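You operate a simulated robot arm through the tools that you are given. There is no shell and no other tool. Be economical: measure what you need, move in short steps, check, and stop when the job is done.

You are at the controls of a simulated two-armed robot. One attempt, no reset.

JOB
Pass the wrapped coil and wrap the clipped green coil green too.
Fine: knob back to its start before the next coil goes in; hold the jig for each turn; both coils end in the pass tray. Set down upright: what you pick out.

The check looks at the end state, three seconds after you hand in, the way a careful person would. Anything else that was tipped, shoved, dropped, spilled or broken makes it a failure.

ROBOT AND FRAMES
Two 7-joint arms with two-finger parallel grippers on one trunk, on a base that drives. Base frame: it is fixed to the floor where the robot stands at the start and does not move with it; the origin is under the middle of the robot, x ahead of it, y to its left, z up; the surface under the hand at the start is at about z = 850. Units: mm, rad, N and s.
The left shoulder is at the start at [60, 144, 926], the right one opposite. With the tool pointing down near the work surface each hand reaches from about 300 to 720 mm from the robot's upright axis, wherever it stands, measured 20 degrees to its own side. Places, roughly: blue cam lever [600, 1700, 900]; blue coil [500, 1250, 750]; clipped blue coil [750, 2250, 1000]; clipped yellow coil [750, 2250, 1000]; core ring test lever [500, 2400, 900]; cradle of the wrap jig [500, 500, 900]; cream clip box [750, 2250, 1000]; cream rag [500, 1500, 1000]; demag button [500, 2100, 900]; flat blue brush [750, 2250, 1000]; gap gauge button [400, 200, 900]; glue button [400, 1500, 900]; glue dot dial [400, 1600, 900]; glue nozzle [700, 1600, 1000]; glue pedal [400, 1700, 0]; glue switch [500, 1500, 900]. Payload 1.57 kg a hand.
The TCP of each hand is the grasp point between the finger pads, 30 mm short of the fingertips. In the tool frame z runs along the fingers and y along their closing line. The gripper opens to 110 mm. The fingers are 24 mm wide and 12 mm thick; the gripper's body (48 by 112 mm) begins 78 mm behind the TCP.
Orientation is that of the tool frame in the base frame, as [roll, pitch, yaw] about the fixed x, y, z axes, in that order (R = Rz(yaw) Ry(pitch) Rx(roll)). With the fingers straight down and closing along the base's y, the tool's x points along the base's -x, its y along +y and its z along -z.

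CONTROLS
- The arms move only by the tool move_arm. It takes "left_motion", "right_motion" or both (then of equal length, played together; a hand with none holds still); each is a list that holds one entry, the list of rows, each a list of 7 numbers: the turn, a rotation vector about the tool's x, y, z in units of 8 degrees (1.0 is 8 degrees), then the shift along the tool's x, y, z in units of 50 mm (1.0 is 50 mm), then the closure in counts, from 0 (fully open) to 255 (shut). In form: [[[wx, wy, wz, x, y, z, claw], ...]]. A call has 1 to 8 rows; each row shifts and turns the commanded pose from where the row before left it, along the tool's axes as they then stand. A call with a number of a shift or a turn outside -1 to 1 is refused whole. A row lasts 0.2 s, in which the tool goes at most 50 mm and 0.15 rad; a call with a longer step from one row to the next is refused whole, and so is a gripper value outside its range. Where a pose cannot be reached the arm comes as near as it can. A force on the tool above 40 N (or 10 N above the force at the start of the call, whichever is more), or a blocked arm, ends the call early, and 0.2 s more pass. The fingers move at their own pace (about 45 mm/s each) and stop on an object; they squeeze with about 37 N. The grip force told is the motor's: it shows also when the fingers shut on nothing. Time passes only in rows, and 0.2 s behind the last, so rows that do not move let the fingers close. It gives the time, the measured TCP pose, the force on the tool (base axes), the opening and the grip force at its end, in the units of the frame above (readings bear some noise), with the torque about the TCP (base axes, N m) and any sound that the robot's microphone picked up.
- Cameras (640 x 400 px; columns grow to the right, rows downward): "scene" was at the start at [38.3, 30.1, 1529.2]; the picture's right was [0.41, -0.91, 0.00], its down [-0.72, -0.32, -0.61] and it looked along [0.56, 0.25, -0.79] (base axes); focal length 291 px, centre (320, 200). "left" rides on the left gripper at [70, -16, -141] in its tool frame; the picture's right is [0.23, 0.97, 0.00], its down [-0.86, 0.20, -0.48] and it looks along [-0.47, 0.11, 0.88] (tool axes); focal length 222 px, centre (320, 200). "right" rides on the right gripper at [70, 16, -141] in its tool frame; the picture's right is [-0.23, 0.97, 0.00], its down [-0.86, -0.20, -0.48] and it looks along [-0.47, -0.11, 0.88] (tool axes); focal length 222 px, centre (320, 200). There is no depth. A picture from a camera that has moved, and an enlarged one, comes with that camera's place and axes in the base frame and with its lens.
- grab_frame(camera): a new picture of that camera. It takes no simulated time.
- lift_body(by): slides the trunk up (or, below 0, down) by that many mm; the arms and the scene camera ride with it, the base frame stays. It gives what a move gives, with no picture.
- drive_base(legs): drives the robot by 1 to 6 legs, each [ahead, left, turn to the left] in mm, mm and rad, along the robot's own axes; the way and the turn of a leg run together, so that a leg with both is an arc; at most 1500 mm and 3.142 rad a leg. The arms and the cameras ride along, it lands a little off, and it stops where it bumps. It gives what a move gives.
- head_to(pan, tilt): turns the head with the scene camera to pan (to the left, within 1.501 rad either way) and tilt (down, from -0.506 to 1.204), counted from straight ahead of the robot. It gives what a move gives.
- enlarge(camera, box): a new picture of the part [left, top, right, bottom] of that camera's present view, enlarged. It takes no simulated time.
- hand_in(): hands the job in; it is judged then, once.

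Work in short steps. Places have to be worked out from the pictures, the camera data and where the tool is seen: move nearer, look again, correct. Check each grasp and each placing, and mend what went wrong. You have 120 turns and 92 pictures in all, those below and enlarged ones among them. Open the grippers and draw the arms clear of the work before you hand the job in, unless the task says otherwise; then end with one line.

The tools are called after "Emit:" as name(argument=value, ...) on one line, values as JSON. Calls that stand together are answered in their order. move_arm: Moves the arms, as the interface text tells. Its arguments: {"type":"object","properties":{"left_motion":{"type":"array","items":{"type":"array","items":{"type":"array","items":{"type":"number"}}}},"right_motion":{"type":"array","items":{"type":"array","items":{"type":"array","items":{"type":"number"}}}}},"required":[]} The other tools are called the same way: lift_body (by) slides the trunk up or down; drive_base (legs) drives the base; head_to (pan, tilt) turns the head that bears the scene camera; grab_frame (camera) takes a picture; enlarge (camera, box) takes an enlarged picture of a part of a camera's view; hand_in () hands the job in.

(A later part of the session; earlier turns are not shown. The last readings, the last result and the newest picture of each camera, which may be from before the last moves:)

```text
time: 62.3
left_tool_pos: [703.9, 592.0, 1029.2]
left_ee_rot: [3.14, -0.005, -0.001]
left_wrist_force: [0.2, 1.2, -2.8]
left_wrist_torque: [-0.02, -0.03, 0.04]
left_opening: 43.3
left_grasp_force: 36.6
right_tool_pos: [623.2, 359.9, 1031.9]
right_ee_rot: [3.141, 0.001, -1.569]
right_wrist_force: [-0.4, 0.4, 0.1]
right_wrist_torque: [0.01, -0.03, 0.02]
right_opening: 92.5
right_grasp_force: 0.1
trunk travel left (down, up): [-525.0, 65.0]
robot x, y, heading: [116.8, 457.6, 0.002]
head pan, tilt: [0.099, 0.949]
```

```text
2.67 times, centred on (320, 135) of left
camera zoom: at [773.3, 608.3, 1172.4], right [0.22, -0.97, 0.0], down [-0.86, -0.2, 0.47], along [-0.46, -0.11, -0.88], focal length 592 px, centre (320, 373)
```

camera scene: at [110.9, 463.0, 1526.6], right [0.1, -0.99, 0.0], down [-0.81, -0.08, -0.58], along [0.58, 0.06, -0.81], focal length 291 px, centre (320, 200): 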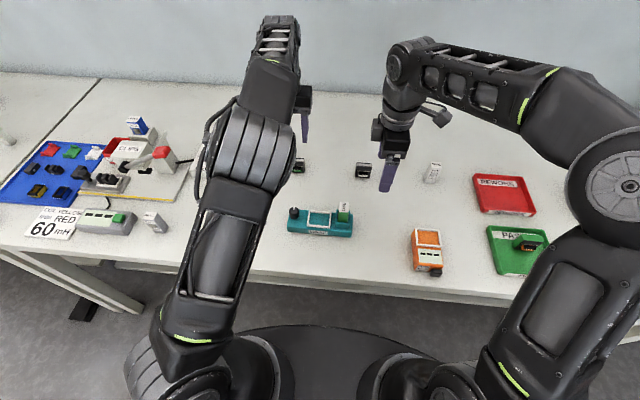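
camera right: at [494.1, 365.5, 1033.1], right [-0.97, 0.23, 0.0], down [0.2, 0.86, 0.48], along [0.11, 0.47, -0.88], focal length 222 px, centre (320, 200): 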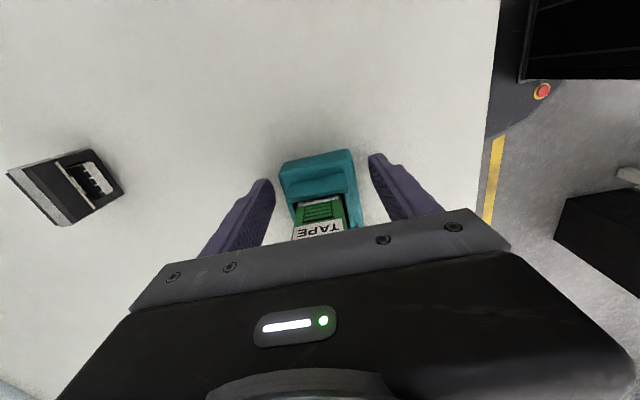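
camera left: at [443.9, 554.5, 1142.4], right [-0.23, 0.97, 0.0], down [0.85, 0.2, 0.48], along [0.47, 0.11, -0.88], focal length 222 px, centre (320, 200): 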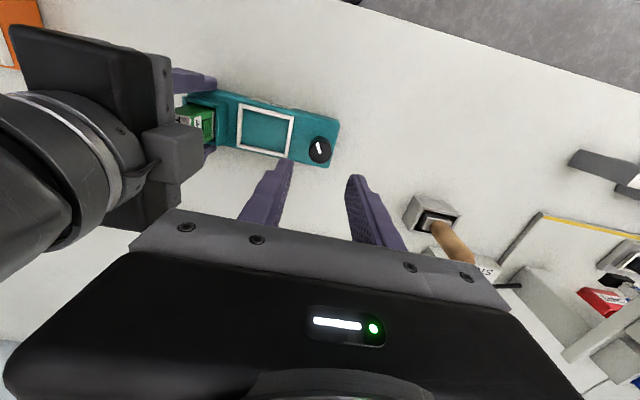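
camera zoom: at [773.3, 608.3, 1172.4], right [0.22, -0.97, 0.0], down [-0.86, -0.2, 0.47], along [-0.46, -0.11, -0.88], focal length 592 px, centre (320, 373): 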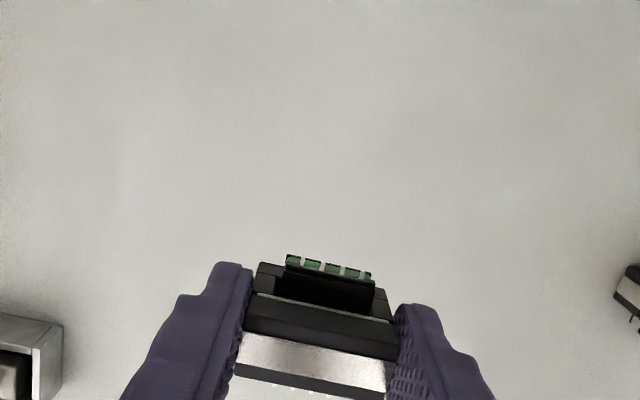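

Held well (43.3 mm). Carry it above the cradle centre (510, 504).

Emit:
move_arm(left_motion=[[[0, 0, 0, -0.776, 0.352, 0, 200], [0, 0, 0, -0.776, 0.352, 0, 200], [0, 0, 0, -0.776, 0.352, 0, 200], [0, 0, 0, -0.776, 0.352, 0, 200], [0, 0, 0, -0.776, 0.352, 0, 200], [0, 0, 0, 0, 0, 0.8, 200], [0, 0, 0, 0, 0, 0, 200]]])

Emit:
enlarge(camera="left", box=[210, 60, 430, 210])

```text
time: 63.9
left_tool_pos: [510.2, 505.1, 988.8]
left_ee_rot: [3.142, -0.006, -0.003]
left_wrist_force: [-0.1, 0.3, -1.1]
left_wrist_torque: [0.02, -0.02, -0.03]
left_opening: 43.3
left_grasp_force: 37.0
right_tool_pos: [622.5, 361.0, 1032.2]
right_ee_rot: [3.14, 0.0, -1.569]
right_wrist_force: [-0.1, 0.0, 0.6]
right_wrist_torque: [0.0, -0.01, -0.03]
right_opening: 92.9
right_grasp_force: 0.0
trunk travel left (down, up): [-525.0, 65.0]
robot x, y, heading: [114.0, 458.7, 0.0]
head pan, tilt: [0.099, 0.949]
```

```text
2.67 times, centred on (320, 135) of left
camera zoom: at [579.1, 521.6, 1131.0], right [0.23, -0.97, 0.0], down [-0.86, -0.2, 0.47], along [-0.46, -0.11, -0.88], focal length 592 px, centre (320, 373)
```

zoom: 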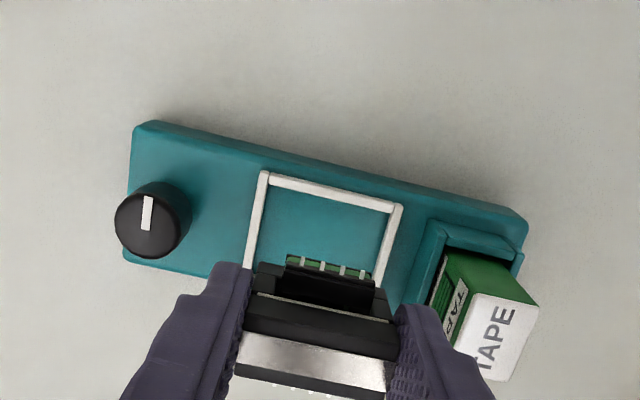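

Cradle centre computes to y=504, x≈509 — under the coil. Descend to ~5 mm above the seat.

Emit:
move_arm(left_motion=[[[0, 0, 0, 0, 0.01, 0.5, 200], [0, 0, 0, 0, 0, 0.4, 200], [0, 0, 0, 0, 0, 0.2, 200], [0, 0, 0, 0, 0, 0, 200]]])

Emit:
enlarge(camera="left", box=[210, 60, 430, 210])

Emit:
enlarge(camera="scene", box=[270, 170, 390, 245])

```text
time: 64.9
left_tool_pos: [510.5, 504.1, 934.0]
left_ee_rot: [-3.141, -0.004, 0.0]
left_wrist_force: [-0.2, -0.3, -2.8]
left_wrist_torque: [-0.02, -0.03, 0.02]
left_opening: 43.4
left_grasp_force: 36.6
right_tool_pos: [622.6, 360.7, 1031.7]
right_ee_rot: [3.141, 0.0, -1.57]
right_wrist_force: [-0.8, 1.1, 0.3]
right_wrist_torque: [0.03, 0.04, -0.01]
right_opening: 92.8
right_grasp_force: 0.1
trunk travel left (down, up): [-525.0, 65.0]
robot x, y, heading: [113.1, 455.5, 0.003]
head pan, tilt: [0.099, 0.949]
```

```text
2.67 times, centred on (320, 135) of left
camera zoom: at [580.1, 521.0, 1076.1], right [0.23, -0.97, 0.0], down [-0.86, -0.2, 0.47], along [-0.46, -0.11, -0.88], focal length 592 px, centre (320, 373)
```

zoom: 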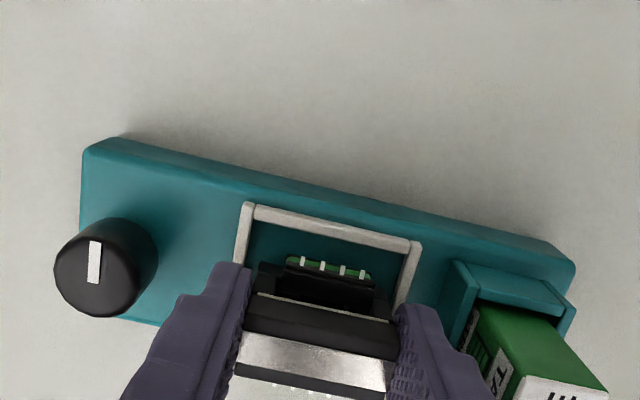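

```text
5.33 times, centred on (330, 208) of scene
camera zoom: at [156.0, 463.1, 1526.6], right [0.1, -0.99, 0.0], down [-0.81, -0.08, -0.58], along [0.58, 0.06, -0.81], focal length 1551 px, centre (267, 160)
```

zoom: 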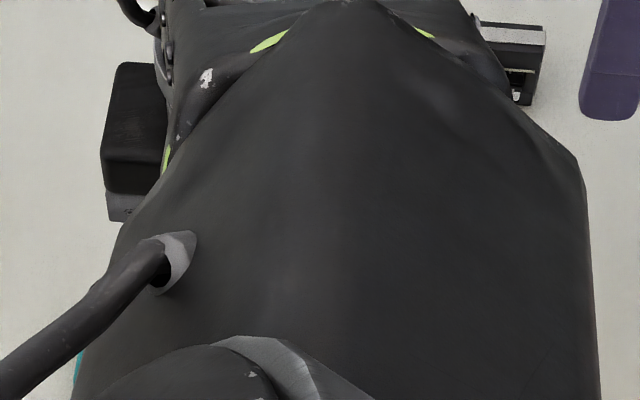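

Centred. Lower in small steps to contact.

Emit:
move_arm(left_motion=[[[0, 0, 0, 0, 0, 0.05, 200], [0, 0, 0, 0, 0, 0.05, 200], [0, 0, 0, 0, 0, 0, 200]]])

```text
time: 65.7
left_tool_pos: [511.0, 504.0, 931.9]
left_ee_rot: [3.139, -0.011, -0.002]
left_wrist_force: [0.6, 3.3, 27.4]
left_wrist_torque: [0.22, 0.17, -0.05]
left_opening: 43.4
left_grasp_force: 36.8
right_tool_pos: [621.1, 361.2, 1032.9]
right_ee_rot: [-3.14, 0.0, -1.57]
right_wrist_force: [-0.2, 0.8, -0.5]
right_wrist_torque: [-0.03, -0.02, -0.01]
right_opening: 92.5
right_grasp_force: 0.1
trunk travel left (down, up): [-525.0, 65.0]
robot x, y, heading: [111.8, 457.3, 0.001]
head pan, tilt: [0.099, 0.949]
```

Contact at TCP 932, a few mm higher than expected; look closely whether it sits on a rim.

Emit:
enlarge(camera="left", box=[280, 125, 380, 200])

Emit:
enlarge(camera="right", box=[200, 100, 460, 260])

```text
5.33 times, centred on (330, 162) of left
camera zoom: at [579.5, 520.6, 1073.2], right [0.23, -0.97, 0.0], down [-0.86, -0.2, 0.47], along [-0.46, -0.11, -0.88], focal length 1185 px, centre (267, 400)
```

zoom: 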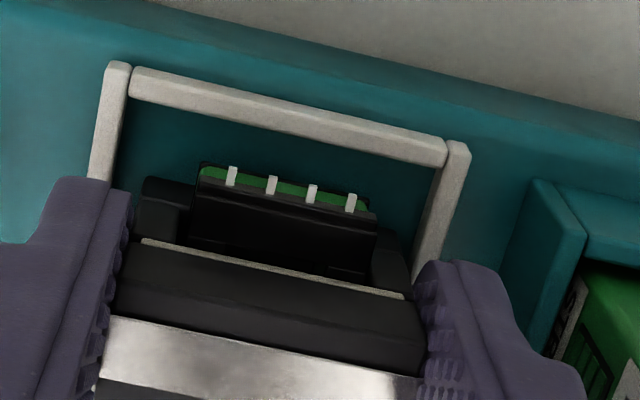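

```text
2.46 times, centred on (330, 180) of right
camera zoom: at [607.0, 291.9, 1173.7], right [-0.97, 0.23, 0.0], down [0.2, 0.86, 0.48], along [0.11, 0.47, -0.88], focal length 547 px, centre (295, 249)
```

zoom: 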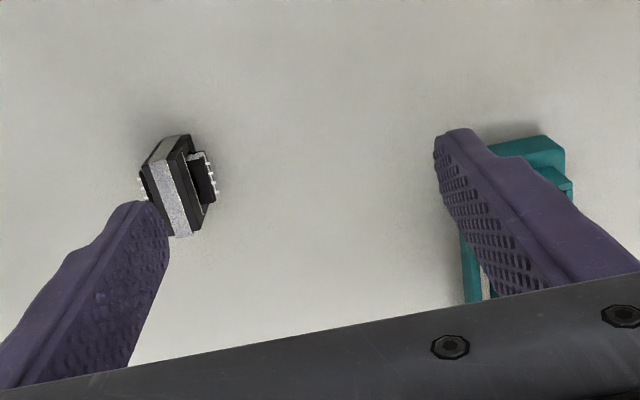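

Earlier fingertip contact near the knob indicates the jig top is at z≈881–882, which matches the coil's bottom (932−50): it is seated. Relieve and open slightly.

Emit:
move_arm(left_motion=[[[0, 0, 0, 0, 0, -0.05, 200], [0, 0, 0, 0, 0, 0, 160], [0, 0, 0, 0, 0, 0, 148], [0, 0, 0, 0, 0, 0, 140], [0, 0, 0, 0, 0, 0, 135], [0, 0, 0, 0, 0, 0, 135]]])

Emit:
enlarge(camera="left", box=[260, 110, 400, 215])

```text
time: 67.1
left_tool_pos: [509.9, 503.7, 932.1]
left_ee_rot: [-3.141, -0.005, -0.002]
left_wrist_force: [0.5, 0.0, -0.1]
left_wrist_torque: [0.01, 0.01, 0.01]
left_opening: 51.7
left_grasp_force: 0.0
right_tool_pos: [622.8, 361.5, 1031.6]
right_ee_rot: [-3.141, 0.001, -1.568]
right_wrist_force: [-0.1, -0.5, 0.0]
right_wrist_torque: [0.0, 0.0, -0.01]
right_opening: 92.6
right_grasp_force: 0.0
trunk travel left (down, up): [-525.0, 65.0]
robot x, y, heading: [112.4, 459.2, 0.001]
head pan, tilt: [0.099, 0.949]
```

```text
3.81 times, centred on (330, 162) of left
camera zoom: at [579.6, 519.9, 1073.7], right [0.23, -0.97, 0.0], down [-0.86, -0.2, 0.47], along [-0.46, -0.11, -0.88], focal length 846 px, centre (282, 343)
```

zoom: 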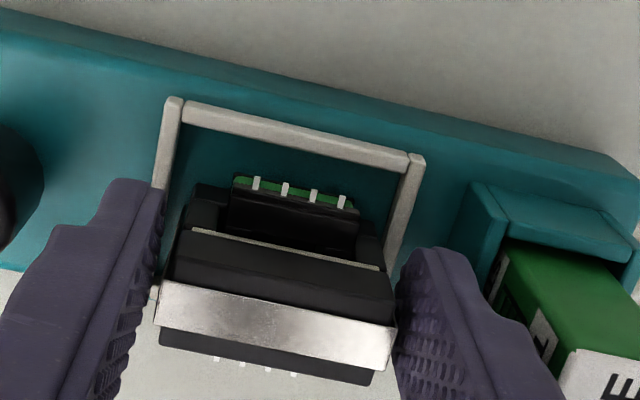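

Coil stands in the cradle. Raise the left hand and move it over the knob; then bring the right hand above the tape end.

Emit:
move_arm(left_motion=[[[0, 0, 0, 0, 0, -0.3, 135], [0, 0, 0, 0, 0, -0.7, 135], [0, 0, 0, 0, 0, -0.8, 135], [0, 0, 0, 0, 0, -0.5, 145], [0, 0, 0, 0, -0.7, 0, 165], [0, 0, 0, 0, -0.66, 0, 165], [0, 0, 0, 0, 0, 0, 165]]])

Emit:
move_arm(right_motion=[[[0, 0, 0, -0.3, 0.7, 0, 70], [0, 0, 0, -0.3, 0.7, 0, 70], [0, 0, 0, -0.4, 0.7, 0, 70], [0, 0, 0, -0.48, 0.16, 0, 70], [0, 0, 0, 0, 0, 0, 70]]])

Emit:
enlarge(camera="right", box=[220, 80, 440, 230])

Emit:
enlarge(camera="left", box=[260, 80, 400, 200])

```text
time: 68.7
left_tool_pos: [509.5, 572.3, 1046.3]
left_ee_rot: [3.14, -0.007, -0.002]
left_wrist_force: [0.8, -0.3, -0.9]
left_wrist_torque: [0.02, 0.03, 0.04]
left_opening: 38.7
left_grasp_force: 0.0
right_tool_pos: [623.1, 361.4, 1032.4]
right_ee_rot: [3.141, 0.0, -1.569]
right_wrist_force: [-0.1, 0.6, 0.0]
right_wrist_torque: [-0.03, -0.03, 0.02]
right_opening: 92.8
right_grasp_force: 0.0
trunk travel left (down, up): [-525.0, 65.0]
robot x, y, heading: [111.0, 452.8, 0.002]
head pan, tilt: [0.099, 0.949]
```

```text
time: 69.9
left_tool_pos: [508.3, 572.8, 1046.0]
left_ee_rot: [-3.141, -0.005, -0.002]
left_wrist_force: [0.2, 0.0, -0.4]
left_wrist_torque: [0.0, 0.0, 0.0]
left_opening: 39.0
left_grasp_force: 0.0
right_tool_pos: [509.0, 433.4, 1030.5]
right_ee_rot: [3.141, 0.001, -1.569]
right_wrist_force: [-0.3, -0.2, -0.2]
right_wrist_torque: [0.02, 0.0, 0.01]
right_opening: 80.0
right_grasp_force: 0.0
trunk travel left (down, up): [-525.0, 65.0]
robot x, y, heading: [111.3, 455.2, 0.001]
head pan, tilt: [0.099, 0.949]
```

```text
2.67 times, centred on (330, 155) of right
camera zoom: at [493.4, 363.7, 1171.2], right [-0.97, 0.23, 0.0], down [0.2, 0.86, 0.48], along [0.11, 0.47, -0.88], focal length 592 px, centre (293, 320)
```

zoom: 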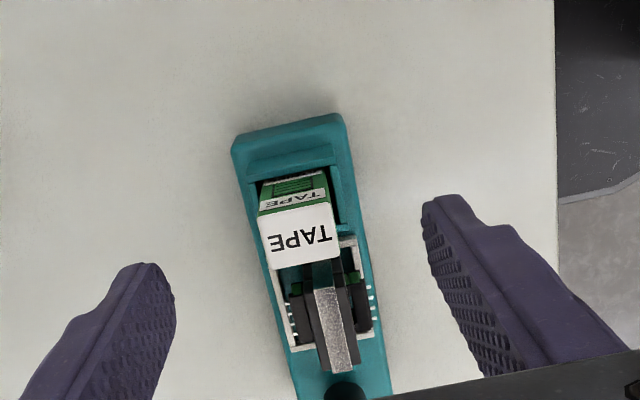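

```text
3.33 times, centred on (330, 140) of left
camera zoom: at [579.2, 589.1, 1188.2], right [0.22, -0.97, 0.0], down [-0.86, -0.2, 0.47], along [-0.46, -0.11, -0.88], focal length 740 px, centre (287, 400)
```

zoom: 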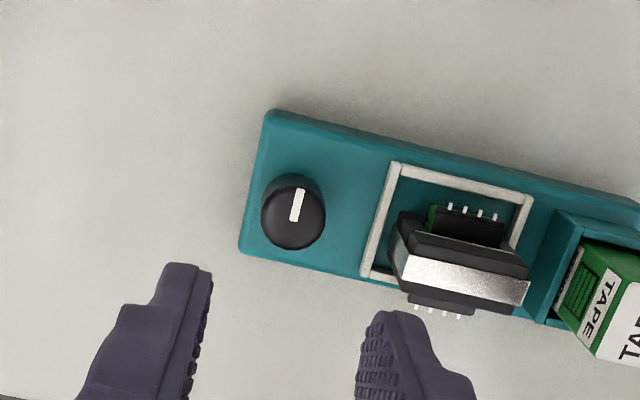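

The coil is seated upright and the knob is at its start. Lower the right hand and clamp the jig.

Emit:
move_arm(right_motion=[[[0, 0, 0, 0, 0, 0.9, 70], [0, 0, 0, 0, 0, 0.9, 70], [0, 0, 0, 0, 0, 0.6, 70], [0, 0, 0, 0, 0, 0.34, 70], [0, 0, 0, 0, 0, 0, 120], [0, 0, 0, 0, 0, 0, 150], [0, 0, 0, 0, 0, 0, 170], [0, 0, 0, 0, 0, 0, 170]]], left_motion=[[[0, 0, 0, 0, 0, 0, 165], [0, 0, 0, 0, 0, 0, 165], [0, 0, 0, 0, 0, 0, 165], [0, 0, 0, 0, 0, 0, 165], [0, 0, 0, 0.04, 0.03, 0.3, 165], [0, 0, 0, 0, 0, 0.6, 165], [0, 0, 0, 0, 0, 0.6, 165], [0, 0, 0, 0, 0, 0.3, 165]]])

Emit:
enlarge(camera="left", box=[240, 90, 400, 210])

```text
time: 71.7
left_tool_pos: [510.4, 572.4, 955.9]
left_ee_rot: [3.139, -0.006, -0.002]
left_wrist_force: [-0.4, 0.7, -0.5]
left_wrist_torque: [-0.02, -0.01, 0.03]
left_opening: 38.7
left_grasp_force: 0.1
right_tool_pos: [508.7, 434.3, 894.1]
right_ee_rot: [-3.141, -0.001, -1.569]
right_wrist_force: [0.4, -0.4, -0.3]
right_wrist_torque: [-0.06, -0.07, 0.02]
right_opening: 57.8
right_grasp_force: 37.1
trunk travel left (down, up): [-525.0, 65.0]
robot x, y, heading: [112.8, 460.5, -0.0]
head pan, tilt: [0.099, 0.949]
```

```text
3.33 times, centred on (320, 150) of left
camera zoom: at [580.8, 587.8, 1098.0], right [0.23, -0.97, 0.0], down [-0.86, -0.2, 0.47], along [-0.46, -0.11, -0.88], focal length 740 px, centre (320, 367)
```

zoom: 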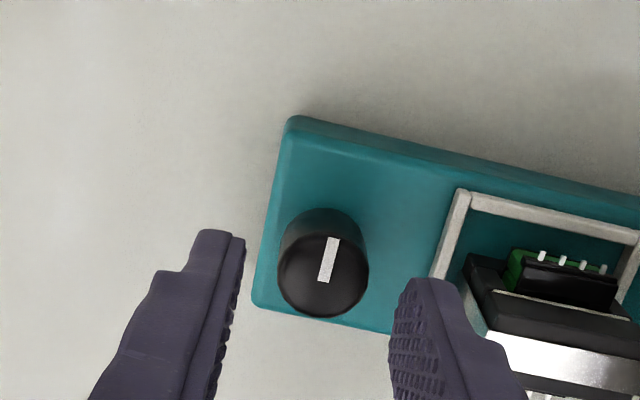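

Jig clamped. Recentre slightly, lower onto the knob, and close.

Emit:
move_arm(left_motion=[[[0, 0, 0, 0.012, 0.03, 0.4, 165], [0, 0, 0, 0, 0, 0.42, 165], [0, 0, 0, 0, 0, 0, 165], [0, 0, 0, 0, 0, 0, 190], [0, 0, 0, 0, 0, 0, 210], [0, 0, 0, 0, 0, 0, 225], [0, 0, 0, 0, 0, 0, 225]]])

Emit:
enlarge(camera="left", box=[240, 90, 400, 210])

```text
time: 73.3
left_tool_pos: [513.3, 571.2, 917.4]
left_ee_rot: [-3.14, -0.004, -0.003]
left_wrist_force: [1.7, 7.8, -2.1]
left_wrist_torque: [0.28, -0.12, -0.03]
left_opening: 23.9
left_grasp_force: 35.3
right_tool_pos: [509.8, 434.5, 895.7]
right_ee_rot: [-3.141, -0.001, -1.569]
right_wrist_force: [-1.8, -8.6, 0.4]
right_wrist_torque: [0.34, 0.04, 0.27]
right_opening: 57.5
right_grasp_force: 37.0
trunk travel left (down, up): [-525.0, 65.0]
robot x, y, heading: [113.0, 458.5, 0.003]
head pan, tilt: [0.099, 0.949]
```

```text
3.33 times, centred on (320, 150) of left
camera zoom: at [583.3, 585.9, 1058.9], right [0.23, -0.97, 0.0], down [-0.86, -0.2, 0.47], along [-0.46, -0.11, -0.88], focal length 740 px, centre (320, 367)
```

zoom: 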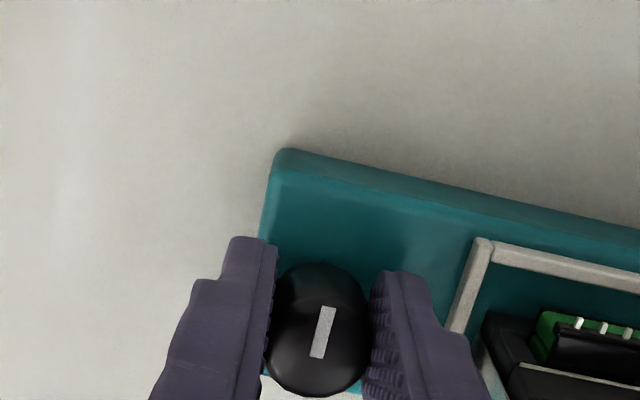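

Knob gripped. Turn clockwise in stages with small recentring.

Emit:
move_arm(left_motion=[[[0, 0, 0.8, 0, -0.015, 0, 225], [0, 0, 0.8, 0, 0, 0, 225], [0, 0, 0.8, 0, 0, 0, 225], [0, 0, 0.8, 0, 0, 0, 225], [0, 0, 0, 0, 0, 0, 225]]])

```text
time: 74.5
left_tool_pos: [512.9, 568.0, 916.6]
left_ee_rot: [-3.139, -0.007, -0.452]
left_wrist_force: [-6.2, -5.3, 33.2]
left_wrist_torque: [-0.08, 0.2, 0.05]
left_opening: 23.7
left_grasp_force: 36.0
right_tool_pos: [509.2, 433.3, 895.1]
right_ee_rot: [-3.141, 0.002, -1.568]
right_wrist_force: [5.8, 2.3, -9.3]
right_wrist_torque: [-0.94, 0.03, -0.72]
right_opening: 57.7
right_grasp_force: 37.0
trunk travel left (down, up): [-525.0, 65.0]
robot x, y, heading: [116.4, 457.4, 0.002]
head pan, tilt: [0.099, 0.949]
```

Vertical force 33 N; relieve by raising ~1.2 mm.

Emit:
move_arm(left_motion=[[[0, 0, 0, -0.005, 0.012, -0.025, 225], [0, 0, 0, 0, 0, 0, 225]]])

```text
time: 75.1
left_tool_pos: [512.8, 569.5, 917.0]
left_ee_rot: [-3.137, -0.007, -0.448]
left_wrist_force: [5.4, -0.1, 5.1]
left_wrist_torque: [0.19, -0.24, 0.02]
left_opening: 23.9
left_grasp_force: 35.6
right_tool_pos: [508.0, 433.9, 894.9]
right_ee_rot: [-3.14, 0.002, -1.569]
right_wrist_force: [-3.3, -3.2, 4.4]
right_wrist_torque: [0.91, -0.11, 0.27]
right_opening: 57.4
right_grasp_force: 36.5
trunk travel left (down, up): [-525.0, 65.0]
robot x, y, heading: [115.2, 455.3, 0.001]
head pan, tilt: [0.099, 0.949]
```

Good. Continue turning clockwise.

Emit:
move_arm(left_motion=[[[0, 0, 0.8, 0, 0, 0, 225], [0, 0, 0.8, 0, 0, -0.005, 225], [0, 0, 0.8, 0, 0, 0, 225], [0, 0, 0.8, 0, 0, -0.005, 225], [0, 0, 0, 0, 0, 0, 225]]])

Emit:
enlarge(camera="left", box=[240, 90, 400, 210])

```text
time: 76.3
left_tool_pos: [510.7, 569.0, 916.4]
left_ee_rot: [-3.137, -0.002, -0.898]
left_wrist_force: [3.7, -9.8, -3.8]
left_wrist_torque: [-0.09, -0.01, 0.03]
left_opening: 23.7
left_grasp_force: 35.3
right_tool_pos: [509.5, 435.5, 893.9]
right_ee_rot: [-3.141, 0.002, -1.567]
right_wrist_force: [-2.6, 9.5, 1.4]
right_wrist_torque: [0.41, -0.04, 0.45]
right_opening: 57.8
right_grasp_force: 37.3
trunk travel left (down, up): [-525.0, 65.0]
robot x, y, heading: [113.4, 457.7, 0.004]
head pan, tilt: [0.099, 0.949]
```

```text
3.33 times, centred on (320, 150) of left
camera zoom: at [568.1, 524.4, 1058.8], right [-0.62, -0.78, 0.0], down [-0.69, 0.55, 0.47], along [-0.37, 0.3, -0.88], focal length 740 px, centre (320, 367)
```

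zoom: 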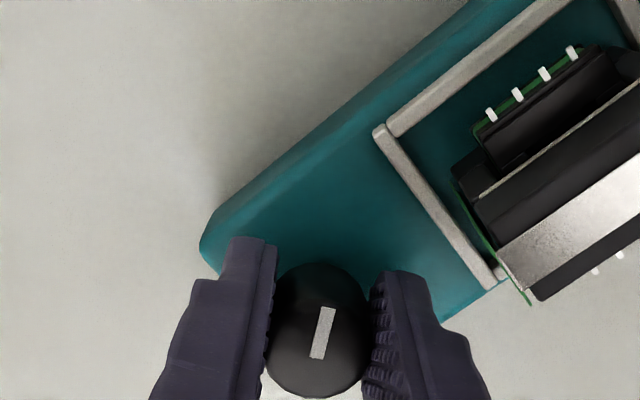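

The knob follows and green tape is beginning to appear on the side of the coil. Continue.

Emit:
move_arm(left_motion=[[[0, 0, 0.8, 0.012, 0.009, 0, 225], [0, 0, 0.8, 0, 0, 0, 225], [0, 0, 0.8, 0, 0, 0, 225], [0, 0, 0.8, 0, 0, 0, 225], [0, 0, 0, 0, 0, 0, 225]]])

```text
time: 77.5
left_tool_pos: [512.8, 567.6, 917.4]
left_ee_rot: [-3.138, 0.0, -1.346]
left_wrist_force: [-6.3, -17.7, -0.7]
left_wrist_torque: [-0.57, 0.13, 0.02]
left_opening: 23.5
left_grasp_force: 35.9
right_tool_pos: [511.9, 434.2, 895.5]
right_ee_rot: [-3.14, 0.001, -1.569]
right_wrist_force: [6.1, 16.4, -0.1]
right_wrist_torque: [0.27, -0.01, -0.81]
right_opening: 57.5
right_grasp_force: 36.6
trunk travel left (down, up): [-525.0, 65.0]
robot x, y, heading: [111.1, 453.8, 0.002]
head pan, tilt: [0.099, 0.949]
```

Emit:
move_arm(left_motion=[[[0, 0, 0.6, 0.022, 0.013, 0, 225], [0, 0, 0.8, 0.005, 0, 0, 225], [0, 0, 0.8, 0.005, 0, 0, 225], [0, 0, 0.8, 0, 0, 0, 225], [0, 0, 0, 0, 0, 0, 225]]])

Emit:
enlarge(camera="left", box=[240, 90, 400, 210])

```text
time: 78.7
left_tool_pos: [510.8, 567.8, 918.3]
left_ee_rot: [-3.138, 0.002, -1.763]
left_wrist_force: [-8.9, -10.3, -4.1]
left_wrist_torque: [-0.19, 0.21, 0.0]
left_opening: 23.7
left_grasp_force: 36.4
right_tool_pos: [511.0, 434.5, 895.3]
right_ee_rot: [3.141, 0.001, -1.571]
right_wrist_force: [8.9, 9.4, 2.3]
right_wrist_torque: [0.63, -0.03, -1.22]
right_opening: 57.5
right_grasp_force: 36.6
trunk travel left (down, up): [-525.0, 65.0]
robot x, y, heading: [111.6, 456.7, 0.004]
head pan, tilt: [0.099, 0.949]
```

```text
3.33 times, centred on (320, 150) of left
camera zoom: at [514.1, 495.8, 1058.9], right [-1.0, -0.04, 0.0], down [-0.03, 0.88, 0.48], along [-0.01, 0.48, -0.88], focal length 740 px, centre (320, 367)
```

zoom: 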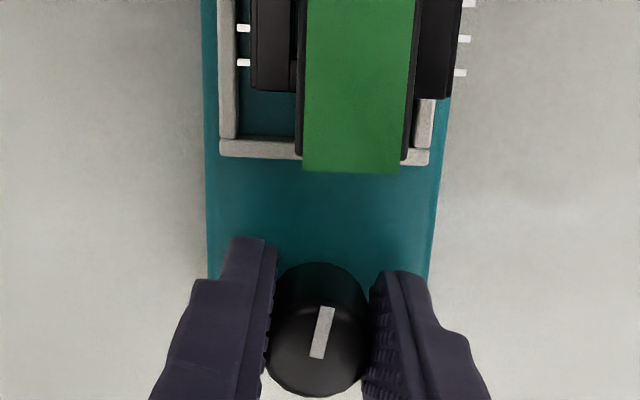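

The tape covers the top now. Continue to the end stop (~50° more).

Emit:
move_arm(left_motion=[[[0, 0, 0.8, 0.016, 0.011, 0, 225], [0, 0, 0.8, 0, 0.005, 0, 225], [0, 0, 0.8, 0, 0.005, 0, 225], [0, 0, 0.8, 0, 0, 0, 225], [0, 0, 0, 0, 0, 0, 225]]])

Emit:
move_arm(left_motion=[[[0, 0, 0.8, 0, 0.01, 0, 225], [0, 0, 0.8, 0, 0.005, 0, 225], [0, 0, 0, 0, 0, 0, 225]]])

Emit:
enlarge(camera="left", box=[240, 90, 400, 210])

```text
time: 79.9
left_tool_pos: [510.2, 566.9, 917.8]
left_ee_rot: [-3.138, 0.004, -2.209]
left_wrist_force: [-11.7, -1.6, 3.1]
left_wrist_torque: [-0.31, 0.4, 0.0]
left_opening: 23.8
left_grasp_force: 35.2
right_tool_pos: [509.7, 432.8, 894.5]
right_ee_rot: [3.141, -0.003, -1.571]
right_wrist_force: [11.4, 2.7, 0.3]
right_wrist_torque: [-0.52, -0.34, -1.53]
right_opening: 57.4
right_grasp_force: 36.5
trunk travel left (down, up): [-525.0, 65.0]
robot x, y, heading: [111.1, 455.5, -0.001]
head pan, tilt: [0.099, 0.949]
```

```text
time: 80.7
left_tool_pos: [509.2, 568.2, 916.5]
left_ee_rot: [-3.138, 0.004, -2.433]
left_wrist_force: [-9.2, 7.1, 10.9]
left_wrist_torque: [0.07, 0.32, 0.04]
left_opening: 23.6
left_grasp_force: 35.7
right_tool_pos: [510.4, 434.1, 894.7]
right_ee_rot: [3.14, -0.002, -1.568]
right_wrist_force: [12.1, -4.5, -2.7]
right_wrist_torque: [-0.32, -0.31, -1.46]
right_opening: 57.5
right_grasp_force: 36.8
trunk travel left (down, up): [-525.0, 65.0]
robot x, y, heading: [113.7, 459.9, 0.003]
head pan, tilt: [0.099, 0.949]
```

```text
3.33 times, centred on (320, 150) of left
camera zoom: at [467.3, 510.1, 1058.0], right [-0.81, 0.59, 0.0], down [0.52, 0.71, 0.48], along [0.29, 0.39, -0.88], focal length 740 px, centre (320, 367)
```

zoom: 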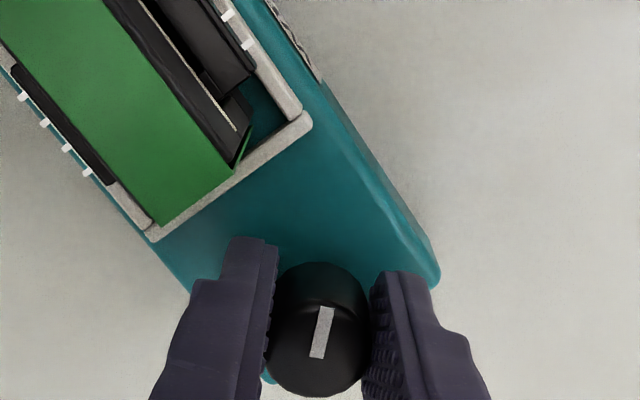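

139° turned, still following. Go the last ~20° into the stop.

Emit:
move_arm(left_motion=[[[0, 0, 0.8, 0.005, 0.015, 0, 225], [0, 0, 0.8, 0, 0, 0, 225], [0, 0, 0.8, 0, 0, 0, 225], [0, 0, 0, 0, 0, 0, 225]]])

Emit:
enlarge(camera="left", box=[240, 90, 400, 210])

```text
time: 81.7
left_tool_pos: [508.7, 567.7, 917.0]
left_ee_rot: [-3.14, 0.005, -2.768]
left_wrist_force: [-4.4, 18.1, -0.2]
left_wrist_torque: [0.41, -0.01, 0.1]
left_opening: 23.6
left_grasp_force: 35.8
right_tool_pos: [509.3, 432.7, 894.6]
right_ee_rot: [3.14, -0.001, -1.569]
right_wrist_force: [5.2, -16.7, 1.6]
right_wrist_torque: [0.01, -0.19, -0.71]
right_opening: 57.7
right_grasp_force: 37.4
trunk travel left (down, up): [-525.0, 65.0]
robot x, y, heading: [112.8, 454.3, -0.006]
head pan, tilt: [0.099, 0.949]
```

```text
3.33 times, centred on (320, 150) of left
camera zoom: at [450.0, 528.0, 1057.9], right [-0.57, 0.82, 0.0], down [0.72, 0.5, 0.48], along [0.4, 0.27, -0.88], focal length 740 px, centre (320, 367)
```

zoom: 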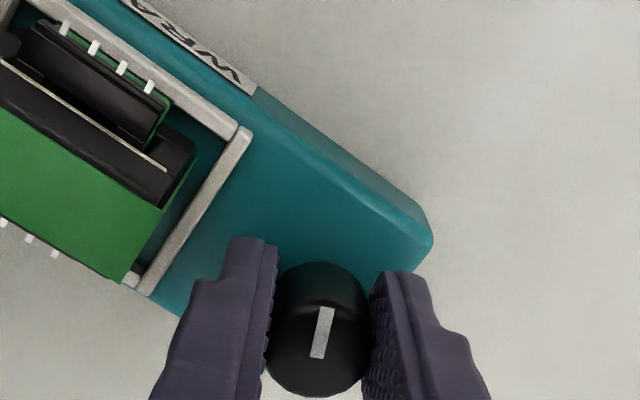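

Near the stop (torque z rising). One more small push to be sure.

Emit:
move_arm(left_motion=[[[0, 0, 0.6, -0.005, 0.012, 0, 225], [0, 0, 0.6, -0.01, 0, 0, 225], [0, 0, 0, 0, 0, 0, 225]]])

Emit:
enlarge(camera="left", box=[240, 90, 400, 210])

```text
time: 82.5
left_tool_pos: [508.6, 568.9, 917.4]
left_ee_rot: [3.141, 0.005, -2.936]
left_wrist_force: [-5.4, 19.2, -0.7]
left_wrist_torque: [0.47, 0.07, 0.06]
left_opening: 23.5
left_grasp_force: 35.6
right_tool_pos: [510.3, 433.5, 895.0]
right_ee_rot: [3.14, -0.002, -1.57]
right_wrist_force: [4.0, -20.7, 2.0]
right_wrist_torque: [-0.37, -0.06, -0.78]
right_opening: 57.8
right_grasp_force: 37.3
trunk travel left (down, up): [-525.0, 65.0]
robot x, y, heading: [113.7, 454.5, 0.002]
head pan, tilt: [0.099, 0.949]
```

```text
3.33 times, centred on (320, 150) of left
camera zoom: at [444.0, 538.9, 1058.1], right [-0.42, 0.91, 0.0], down [0.79, 0.37, 0.48], along [0.44, 0.2, -0.88], focal length 740 px, centre (320, 367)
```

zoom: 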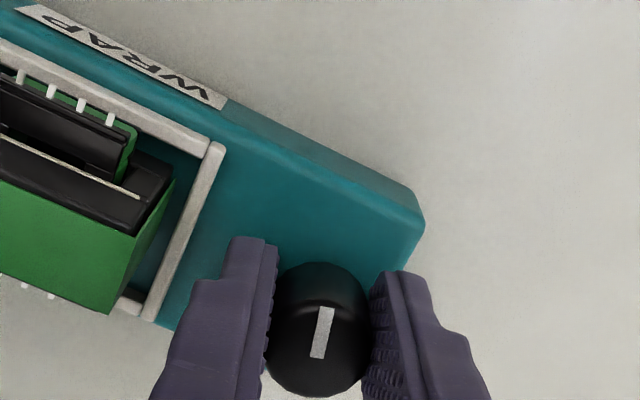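

Still turning (168°); the side is now covered. Relieve side force and continue a bit toward a stop.

Emit:
move_arm(left_motion=[[[0, 0, 0, 0, 0.024, 0, 225], [0, 0, 0.7, 0, 0.005, 0, 225], [0, 0, 0.7, -0.005, 0.005, 0, 225], [0, 0, 0, 0, 0, 0, 225]]])

Emit:
enlarge(camera="left", box=[240, 90, 400, 210])

```text
time: 83.5
left_tool_pos: [508.5, 570.9, 917.6]
left_ee_rot: [-3.141, 0.003, -3.131]
left_wrist_force: [-7.7, 18.5, -1.1]
left_wrist_torque: [0.46, 0.34, 0.06]
left_opening: 23.7
left_grasp_force: 35.8
right_tool_pos: [510.5, 433.9, 894.5]
right_ee_rot: [3.141, 0.002, -1.569]
right_wrist_force: [5.6, -18.2, 0.4]
right_wrist_torque: [-0.05, -0.2, -1.05]
right_opening: 57.7
right_grasp_force: 37.0
trunk travel left (down, up): [-525.0, 65.0]
robot x, y, heading: [112.9, 455.5, 0.0]
head pan, tilt: [0.099, 0.949]
```

```text
3.33 times, centred on (320, 150) of left
camera zoom: at [440.0, 553.2, 1058.5], right [-0.24, 0.97, 0.0], down [0.85, 0.21, 0.48], along [0.47, 0.11, -0.88], focal length 740 px, centre (320, 367)
```

zoom: 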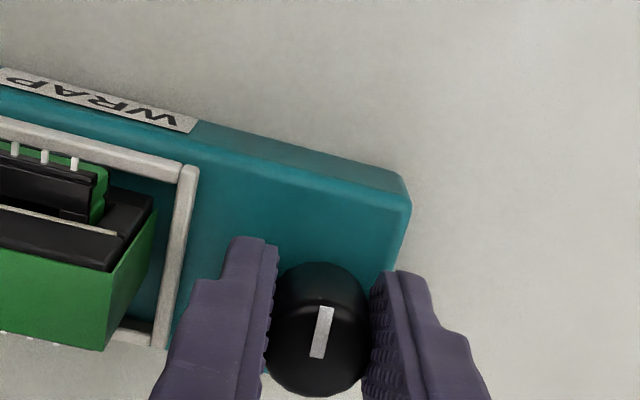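

Now 180°, well past where the first wrapped coil's knob was (150°). Release the knob, raise the left hand, and inspect the wrap while still holding the jig.

Emit:
move_arm(left_motion=[[[0, 0, 0, 0, 0, 0, 200], [0, 0, 0, 0, 0, 0, 170], [0, 0, 0, 0, 0, 0, 162], [0, 0, 0, 0, 0, -0.5, 162], [0, 0, 0, 0, 0, -0.9, 162], [0, 0, 0, 0, 0, -0.9, 150], [0, 0, 0, 0, 0.5, 0, 150], [0, 0, 0, 0, 0.8, 0, 150]]])

Emit:
grab_frame(camera="left")

Emit:
enlarge(camera="scene", box=[270, 190, 390, 265])

```text
time: 85.3
left_tool_pos: [509.0, 633.9, 1032.4]
left_ee_rot: [3.141, 0.005, -3.13]
left_wrist_force: [0.7, 0.3, 0.8]
left_wrist_torque: [0.02, -0.01, 0.02]
left_opening: 45.3
left_grasp_force: 0.0
right_tool_pos: [510.4, 434.2, 894.4]
right_ee_rot: [-3.141, 0.0, -1.571]
right_wrist_force: [0.8, 0.2, -1.5]
right_wrist_torque: [-0.39, 0.01, 0.0]
right_opening: 57.7
right_grasp_force: 37.3
trunk travel left (down, up): [-525.0, 65.0]
robot x, y, heading: [115.2, 454.2, -0.001]
head pan, tilt: [0.099, 0.949]
```

```text
14 pictures are left
camera left: at [439.6, 617.1, 1174.1], right [-0.24, 0.97, 0.0], down [0.85, 0.21, 0.48], along [0.47, 0.11, -0.88], focal length 222 px, centre (320, 200)
```

left: 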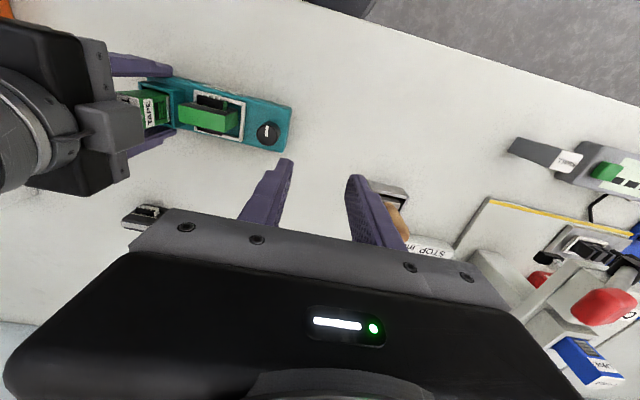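

```text
5.33 times, centred on (330, 228) of scene
camera zoom: at [156.1, 463.9, 1526.5], right [0.1, -0.99, 0.0], down [-0.81, -0.08, -0.58], along [0.58, 0.06, -0.81], focal length 1551 px, centre (267, 53)
```

zoom: 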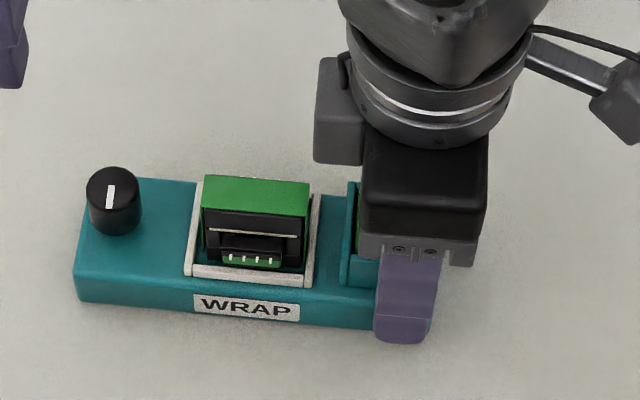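

The coil now looks just like the first wrapped one. Release the jig with the right hand, rise, and rotate for the pick.

Emit:
move_arm(right_motion=[[[0, 0, 0, 0, 0, 0, 130], [0, 0, 0, 0, 0, 0, 90], [0, 0, 0, 0, 0, 0, 60], [0, 0, 0, 0, 0, 0, 60], [0, 0, 0, 0, 0, -0.5, 60], [0, 0, 0, 0, 0, -0.9, 60], [0, 0, 0, 0, 0, -0.9, 60], [0, 0, 0, 0, 0, -0.5, 80]]], left_motion=[[[0, 0, 0, 0, 0.9, 0, 150], [0, 0, 0, 0, 0.9, 0, 150], [0, 0, 0, 0, 0.9, 0, 150], [0, 0, 0, 0, 0.9, 0, 150], [0, 0, 0, 0.9, 0, 0, 150], [0, 0, 0, 0, 0, 0, 150], [0, 0, 0, 0, 0, 0, 150], [0, 0, 0, 0, 0, 0, 150]]])

Emit:
move_arm(right_motion=[[[0, 0, 1, 0, 0, 0, 100], [0, 0, 1, 0, 0, 0, 120], [0, 0, 1, 0, 0, 0, 120], [0, 0, 1, 0, 0, 0, 120], [0, 0, 1, 0, 0, 0, 120], [0, 0, 1, 0, 0, 0, 120], [0, 0, 1, 0, 0, 0, 120], [0, 0, 1, 0, 0, 0, 120]]])

Emit:
move_arm(right_motion=[[[0, 0, 1, 0, 0, 0, 120], [0, 0, 1, 0, 0, 0, 120], [0, 0, 1, 0, 0, 0, 120], [0, 0, 0.24, 0, 0, 0, 120], [0, 0, 0, 0.04, 0.7, 0, 120], [0, 0, 0, 0.04, 0.7, 0, 124], [0, 0, 0, 0, 0, 0.8, 124], [0, 0, 0, 0, 0, 0, 124]]])

Emit:
enlarge(camera="right", box=[220, 80, 420, 210])

```text
time: 87.1
left_tool_pos: [463.3, 816.1, 1031.3]
left_ee_rot: [3.141, 0.005, -3.131]
left_wrist_force: [-0.2, 0.4, 0.0]
left_wrist_torque: [0.0, 0.01, -0.04]
left_opening: 45.4
left_grasp_force: 0.1
right_tool_pos: [511.1, 436.0, 1035.8]
right_ee_rot: [3.141, 0.0, -1.569]
right_wrist_force: [-0.7, 0.7, -0.2]
right_wrist_torque: [0.0, -0.04, 0.01]
right_opening: 75.4
right_grasp_force: 0.1
trunk travel left (down, up): [-525.0, 65.0]
robot x, y, heading: [113.0, 452.6, 0.001]
head pan, tilt: [0.099, 0.949]
```

```text
time: 88.9
left_tool_pos: [463.4, 817.2, 1031.8]
left_ee_rot: [3.141, 0.005, -3.13]
left_wrist_force: [1.0, -0.1, -0.7]
left_wrist_torque: [-0.01, 0.02, 0.03]
left_opening: 45.4
left_grasp_force: 0.1
right_tool_pos: [508.7, 434.0, 1034.6]
right_ee_rot: [3.141, 0.0, -2.689]
right_wrist_force: [0.1, 0.4, 0.1]
right_wrist_torque: [-0.03, 0.03, 0.06]
right_opening: 58.3
right_grasp_force: 0.0
trunk travel left (down, up): [-525.0, 65.0]
robot x, y, heading: [111.1, 450.1, 0.001]
head pan, tilt: [0.099, 0.949]
```

```text
time: 90.7
left_tool_pos: [462.9, 815.8, 1031.3]
left_ee_rot: [3.142, 0.006, -3.129]
left_wrist_force: [-0.1, -0.1, 0.4]
left_wrist_torque: [-0.05, -0.02, 0.0]
left_opening: 45.6
left_grasp_force: 0.1
right_tool_pos: [505.4, 504.5, 993.3]
right_ee_rot: [3.141, 0.0, -3.138]
right_wrist_force: [0.2, -0.1, 0.1]
right_wrist_torque: [-0.01, 0.04, 0.01]
right_opening: 56.7
right_grasp_force: 0.0
trunk travel left (down, up): [-525.0, 65.0]
robot x, y, heading: [113.2, 458.3, 0.0]
head pan, tilt: [0.099, 0.949]
```

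```text
3.08 times, centred on (320, 145) of right
camera zoom: at [437.0, 522.1, 1133.5], right [0.22, 0.97, 0.0], down [0.86, -0.2, 0.48], along [0.47, -0.11, -0.88], focal length 684 px, centre (320, 369)
```

zoom: 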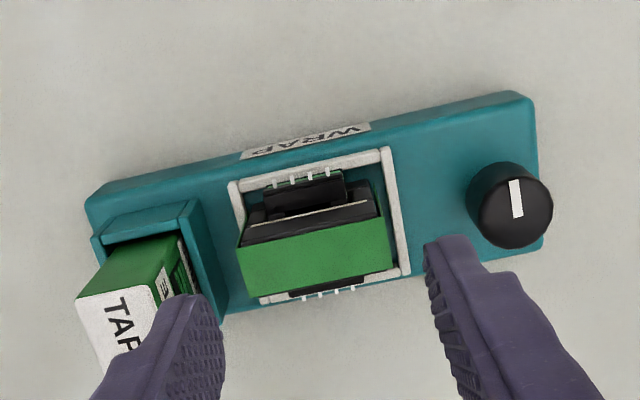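

Coil is ~2 mm toward −y and 1.6 mm nearer. To keep clear of the tape holder wall I narrow to 50 mm, bias slightly to +y, and descend partway.

Emit:
move_arm(right_motion=[[[0, 0, 0, 0.03, -0.014, 0, 139], [0, 0, 0, 0, 0, 0, 139], [0, 0, 0, 0, 0, 0.4, 139], [0, 0, 0, 0, 0, 0.4, 139], [0, 0, 0, 0, 0, 0, 139]]])

Emit:
enlarge(camera="right", box=[220, 80, 420, 210])

```text
time: 91.9
left_tool_pos: [463.7, 816.0, 1032.1]
left_ee_rot: [3.141, 0.003, -3.129]
left_wrist_force: [0.0, 0.2, 0.2]
left_wrist_torque: [0.0, 0.0, 0.01]
left_opening: 45.2
left_grasp_force: 0.0
right_tool_pos: [506.1, 504.5, 953.5]
right_ee_rot: [3.14, 0.001, -3.137]
right_wrist_force: [-0.4, -0.5, -0.6]
right_wrist_torque: [0.0, -0.05, -0.03]
right_opening: 50.0
right_grasp_force: 0.0
trunk travel left (down, up): [-525.0, 65.0]
robot x, y, heading: [118.5, 455.0, 0.004]
head pan, tilt: [0.099, 0.949]
```

```text
3.08 times, centred on (320, 145) of right
camera zoom: at [436.2, 521.1, 1095.3], right [0.22, 0.97, 0.0], down [0.86, -0.2, 0.48], along [0.47, -0.11, -0.88], focal length 684 px, centre (320, 369)
```

zoom: 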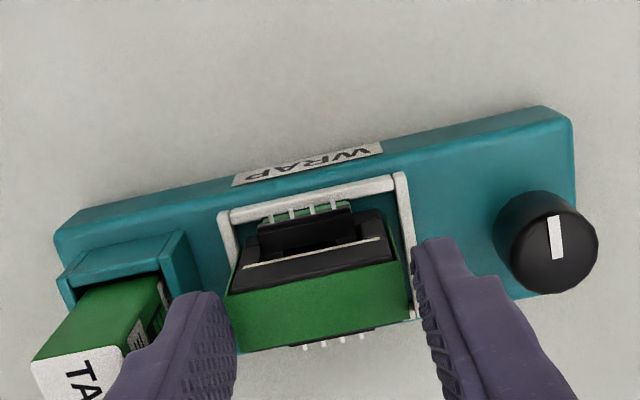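

Offset now is only −0.7 mm in y, 1.8 mm toward robot. Narrow to ~48 mm, correct, and descend 18 mm gently.

Emit:
move_arm(right_motion=[[[0, 0, 0, 0.036, -0.01, 0, 144], [0, 0, 0, 0, 0, 0, 144], [0, 0, 0, 0, 0, 0.12, 144], [0, 0, 0, 0, 0, 0.12, 144], [0, 0, 0, 0, 0, 0, 144]]])

```text
time: 93.1
left_tool_pos: [461.9, 815.8, 1031.3]
left_ee_rot: [3.141, 0.006, -3.13]
left_wrist_force: [-0.6, 0.4, 0.1]
left_wrist_torque: [-0.02, -0.01, 0.01]
left_opening: 45.3
left_grasp_force: 0.0
right_tool_pos: [503.7, 504.0, 943.9]
right_ee_rot: [3.14, -0.001, -3.139]
right_wrist_force: [0.2, 0.2, 0.5]
right_wrist_torque: [0.01, 0.01, -0.02]
right_opening: 47.9
right_grasp_force: 0.0
trunk travel left (down, up): [-525.0, 65.0]
robot x, y, heading: [117.6, 456.7, -0.001]
head pan, tilt: [0.099, 0.949]
```

No contact. Continue 12 mm more in small rows.

Emit:
move_arm(right_motion=[[[0, 0, 0, 0, 0, 0.08, 144], [0, 0, 0, 0, 0, 0.08, 144], [0, 0, 0, 0, 0, 0.08, 144], [0, 0, 0, 0, 0, 0, 144]]])

Emit:
enlarge(camera="right", box=[220, 80, 420, 210])

```text
time: 94.1
left_tool_pos: [462.6, 815.8, 1031.7]
left_ee_rot: [3.141, 0.006, -3.128]
left_wrist_force: [-0.2, 0.2, -0.3]
left_wrist_torque: [0.03, -0.02, 0.0]
left_opening: 45.1
left_grasp_force: 0.0
right_tool_pos: [501.8, 504.4, 930.5]
right_ee_rot: [-3.142, 0.002, -3.138]
right_wrist_force: [0.9, -0.4, 0.1]
right_wrist_torque: [0.02, 0.0, 0.02]
right_opening: 48.0
right_grasp_force: 0.0
trunk travel left (down, up): [-525.0, 65.0]
robot x, y, heading: [113.2, 457.9, 0.002]
head pan, tilt: [0.099, 0.949]
```

```text
3.08 times, centred on (320, 145) of right
camera zoom: at [433.8, 520.1, 1071.1], right [0.22, 0.97, 0.0], down [0.86, -0.2, 0.48], along [0.47, -0.11, -0.88], focal length 684 px, centre (320, 369)
```

zoom: 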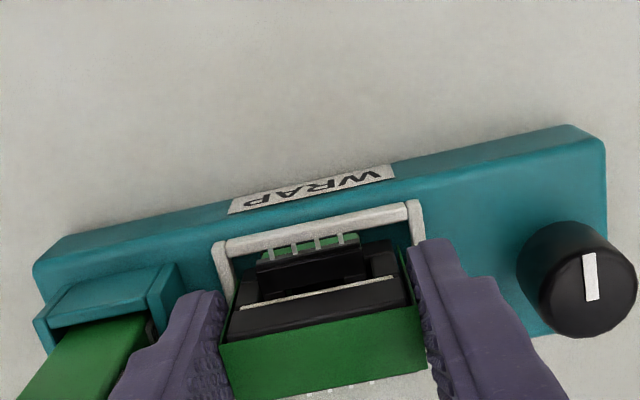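

Fingers are down on both sides without any contact. Close and lift.

Emit:
move_arm(right_motion=[[[0, 0, 0, 0, 0, 0, 155], [0, 0, 0, 0, 0, 0, 175], [0, 0, 0, 0, 0, 0, 200], [0, 0, 0, 0, 0, 0, 200], [0, 0, 0, 0, 0, -0.2, 200], [0, 0, 0, 0, 0, -0.6, 200], [0, 0, 0, 0, 0, -0.8, 200], [0, 0, 0, 0, 0, -0.6, 200]]])

Emit:
enlarge(camera="right", box=[220, 80, 420, 210])

```text
time: 95.9
left_tool_pos: [462.9, 816.5, 1031.0]
left_ee_rot: [-3.141, 0.005, -3.128]
left_wrist_force: [0.8, -0.8, -0.5]
left_wrist_torque: [-0.02, 0.01, -0.03]
left_opening: 44.9
left_grasp_force: 0.1
right_tool_pos: [501.2, 502.4, 1040.4]
right_ee_rot: [-3.141, 0.0, -3.138]
right_wrist_force: [-0.4, -0.2, -2.1]
right_wrist_torque: [-0.03, 0.01, -0.01]
right_opening: 43.3
right_grasp_force: 36.8
trunk travel left (down, up): [-525.0, 65.0]
robot x, y, heading: [112.5, 456.4, 0.001]
head pan, tilt: [0.099, 0.949]
```

```text
3.08 times, centred on (320, 145) of right
camera zoom: at [432.8, 519.3, 1181.6], right [0.22, 0.97, 0.0], down [0.86, -0.2, 0.48], along [0.47, -0.11, -0.88], focal length 684 px, centre (320, 369)
```

zoom: 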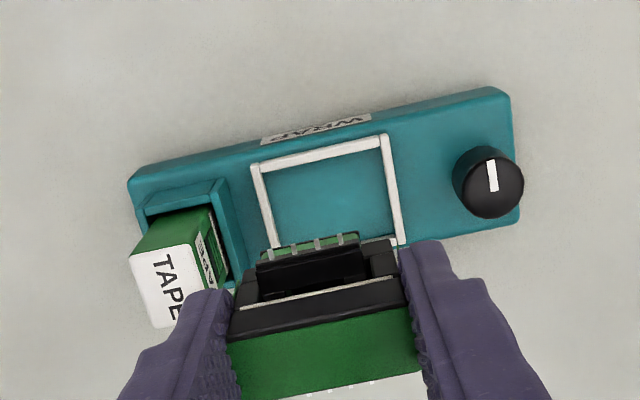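

Coil lifted cleanly, straight in the hand. Carry it toward the pass tray, target (456, 20), diagonal from the first coil.

Emit:
move_arm(right_motion=[[[0, 0, 0, 0.08, -0.9, 0, 200], [0, 0, 0, 0.08, -0.9, 0, 200], [0, 0, 0, 0.08, -0.9, 0, 200], [0, 0, 0, 0.08, -0.9, 0, 200], [0, 0, 0, 0.08, -0.9, 0, 200], [0, 0, 0, 0.08, -0.9, 0, 200], [0, 0, 0, 0.08, -0.9, 0, 200], [0, 0, 0, 0.08, -0.9, 0, 200]]])

Emit:
move_arm(right_motion=[[[0, 0, 0, 0.08, -0.9, 0, 200], [0, 0, 0, 0.08, -0.9, 0, 200], [0, 0, 0, 0.1, -0.64, 0, 200], [0, 0, 0, 0, 0, 0.8, 200], [0, 0, 0, 0, 0, 0, 200]]])

Emit:
grab_frame(camera="right")

```text
time: 97.7
left_tool_pos: [461.6, 814.8, 1032.4]
left_ee_rot: [-3.141, 0.006, -3.129]
left_wrist_force: [0.5, -0.1, 0.7]
left_wrist_torque: [0.01, 0.02, 0.01]
left_opening: 45.6
left_grasp_force: 0.1
right_tool_pos: [470.8, 143.4, 1040.6]
right_ee_rot: [3.141, 0.0, -3.138]
right_wrist_force: [0.6, 0.2, -0.9]
right_wrist_torque: [0.02, -0.01, -0.02]
right_opening: 43.1
right_grasp_force: 36.8
trunk travel left (down, up): [-525.0, 65.0]
robot x, y, heading: [114.4, 452.6, 0.003]
head pan, tilt: [0.099, 0.949]
```

```text
time: 98.9
left_tool_pos: [460.9, 816.7, 1032.0]
left_ee_rot: [-3.14, 0.005, -3.129]
left_wrist_force: [0.0, 0.0, 0.3]
left_wrist_torque: [0.0, 0.0, 0.0]
left_opening: 45.5
left_grasp_force: 0.1
right_tool_pos: [457.2, 22.3, 999.6]
right_ee_rot: [3.14, 0.0, -3.136]
right_wrist_force: [0.5, -0.5, -2.0]
right_wrist_torque: [0.0, 0.02, -0.07]
right_opening: 43.5
right_grasp_force: 37.0
trunk travel left (down, up): [-525.0, 65.0]
robot x, y, heading: [115.0, 453.3, 0.002]
head pan, tilt: [0.099, 0.949]
```

```text
8 pictures are left
camera right: at [390.2, 38.1, 1140.8], right [0.22, 0.97, 0.0], down [0.86, -0.2, 0.48], along [0.47, -0.11, -0.88], focal length 222 px, centre (320, 200)
```

right: 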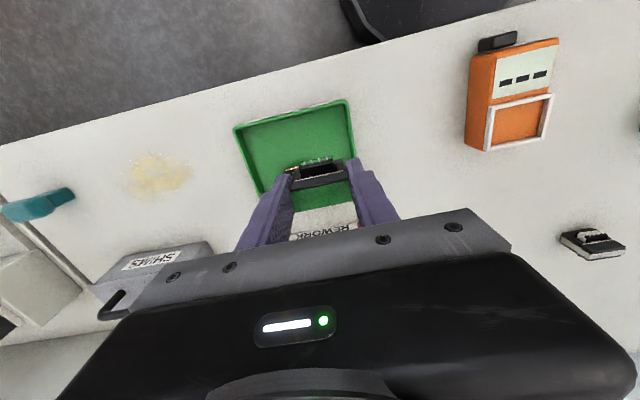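

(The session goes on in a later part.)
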